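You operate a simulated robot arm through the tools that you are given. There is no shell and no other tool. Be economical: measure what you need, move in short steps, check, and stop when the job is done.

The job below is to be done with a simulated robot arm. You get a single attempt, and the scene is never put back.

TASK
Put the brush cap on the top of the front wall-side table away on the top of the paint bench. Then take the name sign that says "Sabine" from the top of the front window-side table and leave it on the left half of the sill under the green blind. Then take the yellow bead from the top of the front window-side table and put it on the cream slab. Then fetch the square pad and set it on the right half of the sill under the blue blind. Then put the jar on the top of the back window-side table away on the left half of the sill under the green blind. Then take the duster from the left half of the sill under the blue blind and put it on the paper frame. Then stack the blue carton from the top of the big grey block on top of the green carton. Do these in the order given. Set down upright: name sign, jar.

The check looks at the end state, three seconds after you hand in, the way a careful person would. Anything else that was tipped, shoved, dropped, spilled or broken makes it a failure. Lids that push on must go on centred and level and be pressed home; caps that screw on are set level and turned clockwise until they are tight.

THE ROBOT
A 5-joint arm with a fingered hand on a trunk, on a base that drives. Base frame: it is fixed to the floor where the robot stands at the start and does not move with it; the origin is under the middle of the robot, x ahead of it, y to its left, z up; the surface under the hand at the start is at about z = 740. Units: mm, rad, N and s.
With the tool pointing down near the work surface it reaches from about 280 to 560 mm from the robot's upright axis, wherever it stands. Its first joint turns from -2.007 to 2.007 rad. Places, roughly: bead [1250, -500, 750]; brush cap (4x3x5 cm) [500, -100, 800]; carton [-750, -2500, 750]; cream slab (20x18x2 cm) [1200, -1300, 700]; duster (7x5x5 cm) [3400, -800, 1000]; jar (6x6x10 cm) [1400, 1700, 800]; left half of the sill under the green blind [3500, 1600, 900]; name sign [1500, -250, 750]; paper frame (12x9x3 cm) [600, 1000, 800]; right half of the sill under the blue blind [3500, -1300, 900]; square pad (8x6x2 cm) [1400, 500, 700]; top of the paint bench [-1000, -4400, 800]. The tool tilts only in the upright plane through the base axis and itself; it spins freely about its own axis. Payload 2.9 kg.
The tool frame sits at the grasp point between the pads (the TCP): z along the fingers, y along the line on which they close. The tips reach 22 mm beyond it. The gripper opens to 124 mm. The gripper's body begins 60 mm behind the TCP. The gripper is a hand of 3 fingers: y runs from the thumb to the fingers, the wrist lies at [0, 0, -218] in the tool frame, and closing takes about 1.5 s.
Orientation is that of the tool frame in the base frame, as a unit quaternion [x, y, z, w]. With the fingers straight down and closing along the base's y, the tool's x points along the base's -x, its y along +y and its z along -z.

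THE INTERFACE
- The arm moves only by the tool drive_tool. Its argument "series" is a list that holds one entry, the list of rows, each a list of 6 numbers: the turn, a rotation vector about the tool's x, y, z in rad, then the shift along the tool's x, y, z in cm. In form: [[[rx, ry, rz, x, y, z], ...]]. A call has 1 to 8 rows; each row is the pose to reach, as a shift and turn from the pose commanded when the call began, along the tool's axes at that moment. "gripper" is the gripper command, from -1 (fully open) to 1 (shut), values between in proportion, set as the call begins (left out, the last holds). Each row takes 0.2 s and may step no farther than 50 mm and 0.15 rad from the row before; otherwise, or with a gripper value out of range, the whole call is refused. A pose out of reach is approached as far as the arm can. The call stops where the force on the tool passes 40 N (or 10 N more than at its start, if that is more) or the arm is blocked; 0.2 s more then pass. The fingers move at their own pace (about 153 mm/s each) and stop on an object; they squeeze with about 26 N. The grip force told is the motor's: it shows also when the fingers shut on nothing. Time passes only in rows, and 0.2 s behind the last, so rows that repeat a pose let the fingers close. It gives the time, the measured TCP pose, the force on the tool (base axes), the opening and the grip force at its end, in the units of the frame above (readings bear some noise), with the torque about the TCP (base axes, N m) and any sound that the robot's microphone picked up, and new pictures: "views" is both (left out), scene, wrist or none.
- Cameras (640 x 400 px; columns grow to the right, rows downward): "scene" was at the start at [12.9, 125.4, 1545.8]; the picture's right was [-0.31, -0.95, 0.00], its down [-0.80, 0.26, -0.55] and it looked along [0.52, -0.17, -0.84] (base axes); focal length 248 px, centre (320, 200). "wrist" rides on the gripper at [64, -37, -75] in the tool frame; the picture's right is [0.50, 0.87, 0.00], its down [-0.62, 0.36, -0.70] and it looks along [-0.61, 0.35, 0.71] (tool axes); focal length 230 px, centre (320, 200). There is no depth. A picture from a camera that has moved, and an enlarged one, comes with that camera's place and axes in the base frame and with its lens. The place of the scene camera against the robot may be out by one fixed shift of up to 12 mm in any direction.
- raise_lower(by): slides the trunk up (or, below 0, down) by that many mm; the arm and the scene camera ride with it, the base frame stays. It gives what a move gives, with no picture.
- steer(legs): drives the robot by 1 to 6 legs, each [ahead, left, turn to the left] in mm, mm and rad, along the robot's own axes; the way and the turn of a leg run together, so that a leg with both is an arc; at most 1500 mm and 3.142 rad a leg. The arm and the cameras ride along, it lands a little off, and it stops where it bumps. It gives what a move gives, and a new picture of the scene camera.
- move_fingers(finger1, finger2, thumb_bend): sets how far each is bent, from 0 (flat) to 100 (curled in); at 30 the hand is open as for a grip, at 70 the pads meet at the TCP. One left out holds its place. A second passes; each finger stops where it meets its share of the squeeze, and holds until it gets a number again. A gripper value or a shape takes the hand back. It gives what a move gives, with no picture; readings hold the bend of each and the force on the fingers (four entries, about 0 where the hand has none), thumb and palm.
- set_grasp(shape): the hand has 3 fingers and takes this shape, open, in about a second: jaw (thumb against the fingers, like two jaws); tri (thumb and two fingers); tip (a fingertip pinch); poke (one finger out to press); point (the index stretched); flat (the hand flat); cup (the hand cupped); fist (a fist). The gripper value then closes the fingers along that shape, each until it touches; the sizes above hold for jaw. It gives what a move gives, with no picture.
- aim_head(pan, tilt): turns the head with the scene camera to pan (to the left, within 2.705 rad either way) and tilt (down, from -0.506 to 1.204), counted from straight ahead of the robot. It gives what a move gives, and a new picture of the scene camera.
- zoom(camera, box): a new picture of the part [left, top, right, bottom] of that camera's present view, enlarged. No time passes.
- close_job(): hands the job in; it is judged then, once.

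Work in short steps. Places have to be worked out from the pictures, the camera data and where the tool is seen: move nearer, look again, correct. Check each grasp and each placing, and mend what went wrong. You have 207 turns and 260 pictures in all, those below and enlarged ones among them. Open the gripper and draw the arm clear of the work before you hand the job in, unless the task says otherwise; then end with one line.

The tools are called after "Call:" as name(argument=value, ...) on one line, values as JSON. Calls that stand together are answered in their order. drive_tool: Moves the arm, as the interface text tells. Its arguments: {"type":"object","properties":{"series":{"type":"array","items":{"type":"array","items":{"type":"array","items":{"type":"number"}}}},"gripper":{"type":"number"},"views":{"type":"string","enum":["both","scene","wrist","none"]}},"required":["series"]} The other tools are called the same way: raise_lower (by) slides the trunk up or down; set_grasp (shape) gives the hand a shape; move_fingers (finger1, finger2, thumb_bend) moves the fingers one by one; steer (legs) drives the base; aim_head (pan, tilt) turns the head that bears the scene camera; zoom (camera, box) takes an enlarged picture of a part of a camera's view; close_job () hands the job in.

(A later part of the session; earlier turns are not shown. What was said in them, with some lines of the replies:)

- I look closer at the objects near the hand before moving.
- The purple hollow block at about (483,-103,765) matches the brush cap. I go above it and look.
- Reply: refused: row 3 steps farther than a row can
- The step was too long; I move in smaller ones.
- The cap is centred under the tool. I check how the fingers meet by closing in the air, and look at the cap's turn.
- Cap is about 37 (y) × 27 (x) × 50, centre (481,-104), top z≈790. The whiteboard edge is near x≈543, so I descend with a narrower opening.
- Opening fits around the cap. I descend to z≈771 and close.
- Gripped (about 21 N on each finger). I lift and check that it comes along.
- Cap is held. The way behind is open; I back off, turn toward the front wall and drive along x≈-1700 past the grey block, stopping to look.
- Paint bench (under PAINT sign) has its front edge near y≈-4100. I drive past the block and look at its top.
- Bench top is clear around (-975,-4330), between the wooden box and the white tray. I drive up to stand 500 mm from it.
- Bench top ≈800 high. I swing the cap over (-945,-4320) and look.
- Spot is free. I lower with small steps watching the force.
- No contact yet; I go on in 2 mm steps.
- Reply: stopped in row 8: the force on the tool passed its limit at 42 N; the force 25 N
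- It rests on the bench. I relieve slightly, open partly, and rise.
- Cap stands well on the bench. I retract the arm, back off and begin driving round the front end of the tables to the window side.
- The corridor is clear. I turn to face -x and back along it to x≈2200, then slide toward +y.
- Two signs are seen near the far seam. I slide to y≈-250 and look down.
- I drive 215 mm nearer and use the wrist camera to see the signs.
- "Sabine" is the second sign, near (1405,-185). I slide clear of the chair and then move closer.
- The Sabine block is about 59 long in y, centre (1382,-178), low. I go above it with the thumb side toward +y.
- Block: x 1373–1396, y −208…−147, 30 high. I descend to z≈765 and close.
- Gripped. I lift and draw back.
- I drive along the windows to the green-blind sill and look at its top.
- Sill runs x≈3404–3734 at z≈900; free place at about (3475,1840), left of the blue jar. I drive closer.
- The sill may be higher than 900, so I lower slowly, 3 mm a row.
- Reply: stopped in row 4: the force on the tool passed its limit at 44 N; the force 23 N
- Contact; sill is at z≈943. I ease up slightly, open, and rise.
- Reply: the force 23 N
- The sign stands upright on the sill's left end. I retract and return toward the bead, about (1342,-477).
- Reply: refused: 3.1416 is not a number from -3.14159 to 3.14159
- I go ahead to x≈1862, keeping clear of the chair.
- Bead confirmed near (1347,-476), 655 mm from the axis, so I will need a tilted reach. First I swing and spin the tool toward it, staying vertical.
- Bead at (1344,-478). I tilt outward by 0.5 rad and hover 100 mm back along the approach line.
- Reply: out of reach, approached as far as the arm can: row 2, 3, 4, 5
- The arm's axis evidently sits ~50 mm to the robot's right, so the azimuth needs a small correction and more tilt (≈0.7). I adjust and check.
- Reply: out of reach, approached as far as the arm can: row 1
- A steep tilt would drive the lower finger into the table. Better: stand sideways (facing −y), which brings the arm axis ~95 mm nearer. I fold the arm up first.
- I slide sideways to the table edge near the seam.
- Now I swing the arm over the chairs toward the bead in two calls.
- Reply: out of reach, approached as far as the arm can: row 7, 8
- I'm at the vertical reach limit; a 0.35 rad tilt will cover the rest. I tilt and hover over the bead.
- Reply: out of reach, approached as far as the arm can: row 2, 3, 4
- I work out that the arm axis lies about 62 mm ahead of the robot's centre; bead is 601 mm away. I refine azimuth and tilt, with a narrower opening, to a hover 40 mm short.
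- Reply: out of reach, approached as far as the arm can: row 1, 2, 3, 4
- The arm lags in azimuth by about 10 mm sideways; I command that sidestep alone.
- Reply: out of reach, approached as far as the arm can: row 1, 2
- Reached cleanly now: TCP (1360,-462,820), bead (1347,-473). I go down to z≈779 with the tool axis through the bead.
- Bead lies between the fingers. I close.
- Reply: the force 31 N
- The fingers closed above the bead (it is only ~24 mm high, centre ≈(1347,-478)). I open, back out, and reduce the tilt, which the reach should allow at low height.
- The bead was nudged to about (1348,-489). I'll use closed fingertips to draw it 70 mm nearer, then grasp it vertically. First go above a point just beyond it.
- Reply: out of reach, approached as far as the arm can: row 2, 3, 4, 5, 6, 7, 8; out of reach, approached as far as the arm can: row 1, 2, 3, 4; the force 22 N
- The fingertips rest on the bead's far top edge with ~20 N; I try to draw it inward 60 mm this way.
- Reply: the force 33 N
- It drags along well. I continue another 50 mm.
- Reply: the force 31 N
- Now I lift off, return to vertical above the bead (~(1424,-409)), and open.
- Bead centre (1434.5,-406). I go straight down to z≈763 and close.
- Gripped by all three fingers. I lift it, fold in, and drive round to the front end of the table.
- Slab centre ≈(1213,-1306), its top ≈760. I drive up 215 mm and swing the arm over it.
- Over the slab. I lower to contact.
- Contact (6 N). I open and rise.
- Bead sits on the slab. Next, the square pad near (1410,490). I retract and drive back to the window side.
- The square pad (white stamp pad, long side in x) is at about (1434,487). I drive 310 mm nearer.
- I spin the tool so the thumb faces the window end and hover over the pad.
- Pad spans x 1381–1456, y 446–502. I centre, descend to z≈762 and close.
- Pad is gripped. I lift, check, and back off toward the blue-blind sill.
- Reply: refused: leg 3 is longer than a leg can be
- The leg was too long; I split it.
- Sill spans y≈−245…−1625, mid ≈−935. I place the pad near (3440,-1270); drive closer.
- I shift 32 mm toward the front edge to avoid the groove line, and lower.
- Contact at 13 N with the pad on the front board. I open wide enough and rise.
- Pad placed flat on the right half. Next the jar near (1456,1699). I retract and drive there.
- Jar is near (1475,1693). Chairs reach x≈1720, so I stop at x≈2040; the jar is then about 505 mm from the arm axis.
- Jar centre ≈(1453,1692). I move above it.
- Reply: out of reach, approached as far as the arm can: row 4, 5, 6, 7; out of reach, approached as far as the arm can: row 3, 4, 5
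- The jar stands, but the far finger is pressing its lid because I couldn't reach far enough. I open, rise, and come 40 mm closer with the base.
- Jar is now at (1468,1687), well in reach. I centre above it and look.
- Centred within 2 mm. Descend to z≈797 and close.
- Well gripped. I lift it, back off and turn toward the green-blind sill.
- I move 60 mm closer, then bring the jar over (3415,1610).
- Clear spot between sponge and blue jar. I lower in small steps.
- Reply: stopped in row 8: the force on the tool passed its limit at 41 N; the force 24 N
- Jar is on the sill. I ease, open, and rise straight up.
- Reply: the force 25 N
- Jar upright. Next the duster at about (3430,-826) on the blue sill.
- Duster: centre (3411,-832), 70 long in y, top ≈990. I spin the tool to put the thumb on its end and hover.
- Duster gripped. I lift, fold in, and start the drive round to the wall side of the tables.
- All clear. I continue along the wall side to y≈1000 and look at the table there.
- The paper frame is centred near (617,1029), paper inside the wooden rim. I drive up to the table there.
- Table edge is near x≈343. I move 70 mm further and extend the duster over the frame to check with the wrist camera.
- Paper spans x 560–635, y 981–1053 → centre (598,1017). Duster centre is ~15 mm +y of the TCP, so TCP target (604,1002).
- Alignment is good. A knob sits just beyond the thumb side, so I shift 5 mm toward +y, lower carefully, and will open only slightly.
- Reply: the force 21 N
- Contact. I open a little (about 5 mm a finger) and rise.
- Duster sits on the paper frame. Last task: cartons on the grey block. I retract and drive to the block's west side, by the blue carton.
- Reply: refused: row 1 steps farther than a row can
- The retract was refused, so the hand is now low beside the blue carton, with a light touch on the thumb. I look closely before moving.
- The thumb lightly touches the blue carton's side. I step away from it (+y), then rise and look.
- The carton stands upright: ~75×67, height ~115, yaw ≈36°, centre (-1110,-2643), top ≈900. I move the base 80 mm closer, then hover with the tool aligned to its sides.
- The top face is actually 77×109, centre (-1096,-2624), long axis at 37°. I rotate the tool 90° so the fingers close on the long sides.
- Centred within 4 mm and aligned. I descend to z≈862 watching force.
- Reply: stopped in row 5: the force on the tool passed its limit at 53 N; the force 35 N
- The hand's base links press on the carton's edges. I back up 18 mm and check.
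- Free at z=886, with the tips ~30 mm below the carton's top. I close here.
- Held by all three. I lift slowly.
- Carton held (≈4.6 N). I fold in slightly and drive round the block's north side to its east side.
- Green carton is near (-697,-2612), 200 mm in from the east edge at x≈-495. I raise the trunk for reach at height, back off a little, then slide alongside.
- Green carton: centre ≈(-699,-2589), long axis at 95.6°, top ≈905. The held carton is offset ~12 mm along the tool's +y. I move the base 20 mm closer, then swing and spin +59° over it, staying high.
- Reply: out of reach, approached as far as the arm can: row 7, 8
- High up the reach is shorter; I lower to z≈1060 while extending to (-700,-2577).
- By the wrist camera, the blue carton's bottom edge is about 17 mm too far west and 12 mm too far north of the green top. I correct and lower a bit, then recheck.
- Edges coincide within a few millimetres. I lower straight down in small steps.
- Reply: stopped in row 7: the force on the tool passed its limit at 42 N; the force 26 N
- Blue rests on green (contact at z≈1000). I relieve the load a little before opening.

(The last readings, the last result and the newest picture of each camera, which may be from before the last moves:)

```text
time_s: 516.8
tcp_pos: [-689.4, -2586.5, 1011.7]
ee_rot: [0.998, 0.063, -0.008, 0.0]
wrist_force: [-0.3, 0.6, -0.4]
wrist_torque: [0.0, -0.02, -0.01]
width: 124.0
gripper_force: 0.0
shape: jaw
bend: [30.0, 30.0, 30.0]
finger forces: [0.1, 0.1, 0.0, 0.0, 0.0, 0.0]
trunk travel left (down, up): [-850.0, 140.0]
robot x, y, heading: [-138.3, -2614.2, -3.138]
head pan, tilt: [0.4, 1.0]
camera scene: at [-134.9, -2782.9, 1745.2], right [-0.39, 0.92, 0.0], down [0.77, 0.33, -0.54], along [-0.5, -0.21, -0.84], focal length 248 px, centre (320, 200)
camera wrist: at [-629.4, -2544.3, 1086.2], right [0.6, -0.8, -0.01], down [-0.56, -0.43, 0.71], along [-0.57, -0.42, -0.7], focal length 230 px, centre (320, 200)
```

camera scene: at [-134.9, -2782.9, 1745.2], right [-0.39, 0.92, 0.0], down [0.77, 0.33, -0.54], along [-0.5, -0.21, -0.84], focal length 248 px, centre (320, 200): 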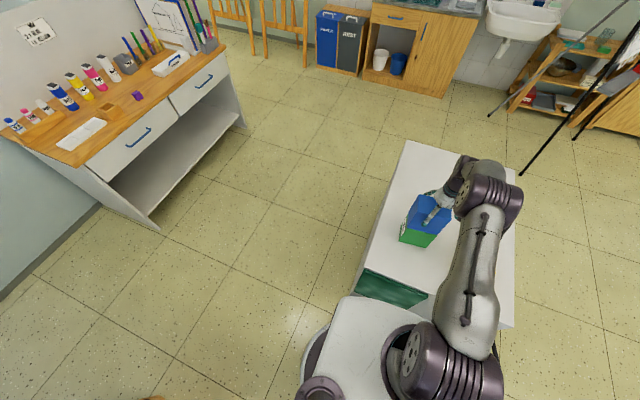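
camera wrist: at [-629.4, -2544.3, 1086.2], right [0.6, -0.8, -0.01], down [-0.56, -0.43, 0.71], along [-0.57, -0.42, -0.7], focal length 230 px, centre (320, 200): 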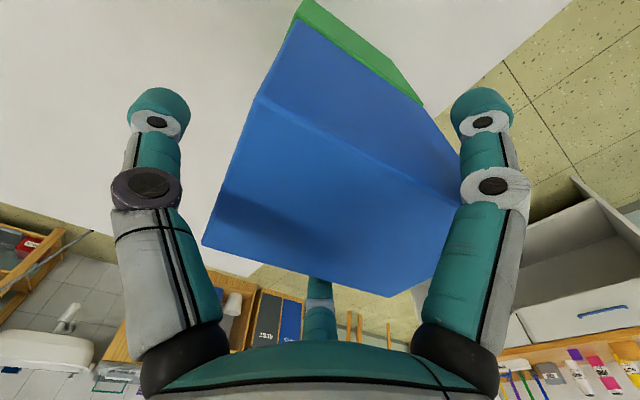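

Released; the stack stands. I rise straight up and then draw clear.

Call:
drive_tool(series=[[[0, 0, 0, 0, 0, -2], [0, 0, 0, 0, 0, -5], [0, 0, 0, 0, 0, -9], [0, 0, 0, 0, 0, -13], [0, 0, 0, 3, 0, -16], [0, 0, 0, 7, 0, -18], [0, 0, 0, 11, 0, -19]]], gripper=-1, views="wrist")

Call:
steer(legs=[[-150, 0, 0]])

Call:
aim_head(pan=0.15, tilt=0.85)

```text
time_s: 518.4
tcp_pos: [-576.1, -2573.6, 1200.7]
ee_rot: [0.998, 0.063, -0.009, -0.002]
wrist_force: [0.2, 0.2, -0.7]
wrist_torque: [-0.02, 0.04, 0.0]
width: 123.8
gripper_force: 0.0
shape: jaw
bend: [30.0, 30.0, 30.0]
finger forces: [0.1, 0.0, 0.1, 0.1, 0.0, 0.1]
trunk travel left (down, up): [-850.0, 140.0]
robot x, y, heading: [-136.2, -2610.6, -3.134]
head pan, tilt: [0.4, 1.0]
camera wrist: at [-515.8, -2530.9, 1275.8], right [0.61, -0.8, -0.01], down [-0.55, -0.43, 0.71], along [-0.57, -0.42, -0.7], focal length 230 px, centre (320, 200)
```

wrist: 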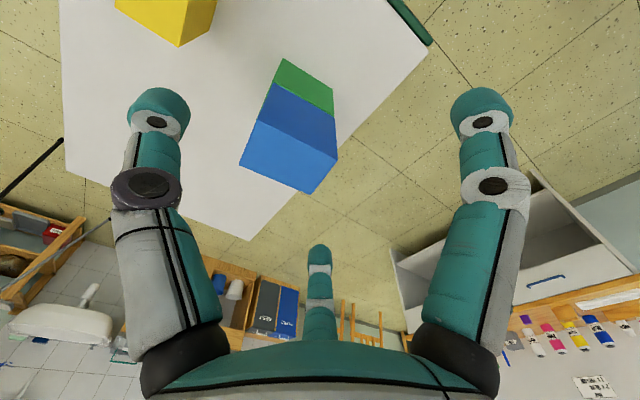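

```text
time_s: 519.8
tcp_pos: [-429.5, -2573.5, 1199.9]
ee_rot: [0.998, 0.063, -0.008, -0.002]
wrist_force: [-0.7, 0.0, 0.0]
wrist_torque: [0.02, 0.04, -0.01]
width: 123.9
gripper_force: 0.1
shape: jaw
bend: [30.0, 30.0, 30.0]
finger forces: [0.1, 0.0, 0.1, 0.0, 0.0, 0.0]
trunk travel left (down, up): [-850.0, 140.0]
robot x, y, heading: [14.4, -2609.1, -3.138]
head pan, tilt: [0.4, 1.0]
camera scene: at [13.5, -2781.9, 1745.2], right [-0.4, 0.92, 0.0], down [0.77, 0.33, -0.54], along [-0.5, -0.21, -0.84], focal length 248 px, centre (320, 200)
```

scene: 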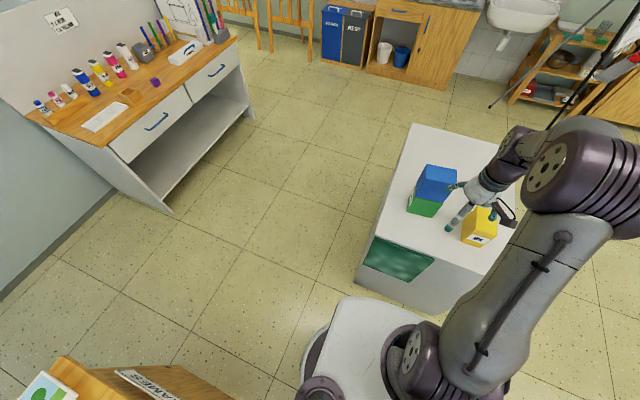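

```text
time_s: 520.5
tcp_pos: [-428.3, -2574.4, 1199.9]
ee_rot: [0.998, 0.063, -0.009, -0.002]
wrist_force: [-0.6, 0.0, 0.0]
wrist_torque: [-0.02, 0.0, -0.02]
width: 123.7
gripper_force: 0.0
shape: jaw
bend: [30.0, 30.0, 30.0]
finger forces: [0.0, 0.0, 0.0, 0.0, 0.0, 0.0]
trunk travel left (down, up): [-850.0, 140.0]
robot x, y, heading: [13.0, -2615.0, -3.133]
head pan, tilt: [0.15, 0.85]
camera scene: at [2.5, -2766.7, 1756.3], right [-0.16, 0.99, 0.0], down [0.74, 0.12, -0.66], along [-0.65, -0.1, -0.75], focal length 248 px, centre (320, 200)
```

scene: 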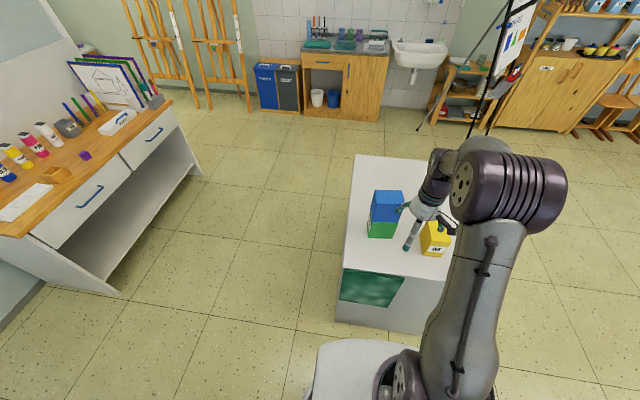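

The stack stands square, the brush cap is still on the paint bench, the gripper is open and the arm is clear. I hand in.

Call:
close_job()

```text
The job is handed in.
```

I handed the job in with all seven moves done in the order given; the name sign and the jar were both standing upright when I left them.
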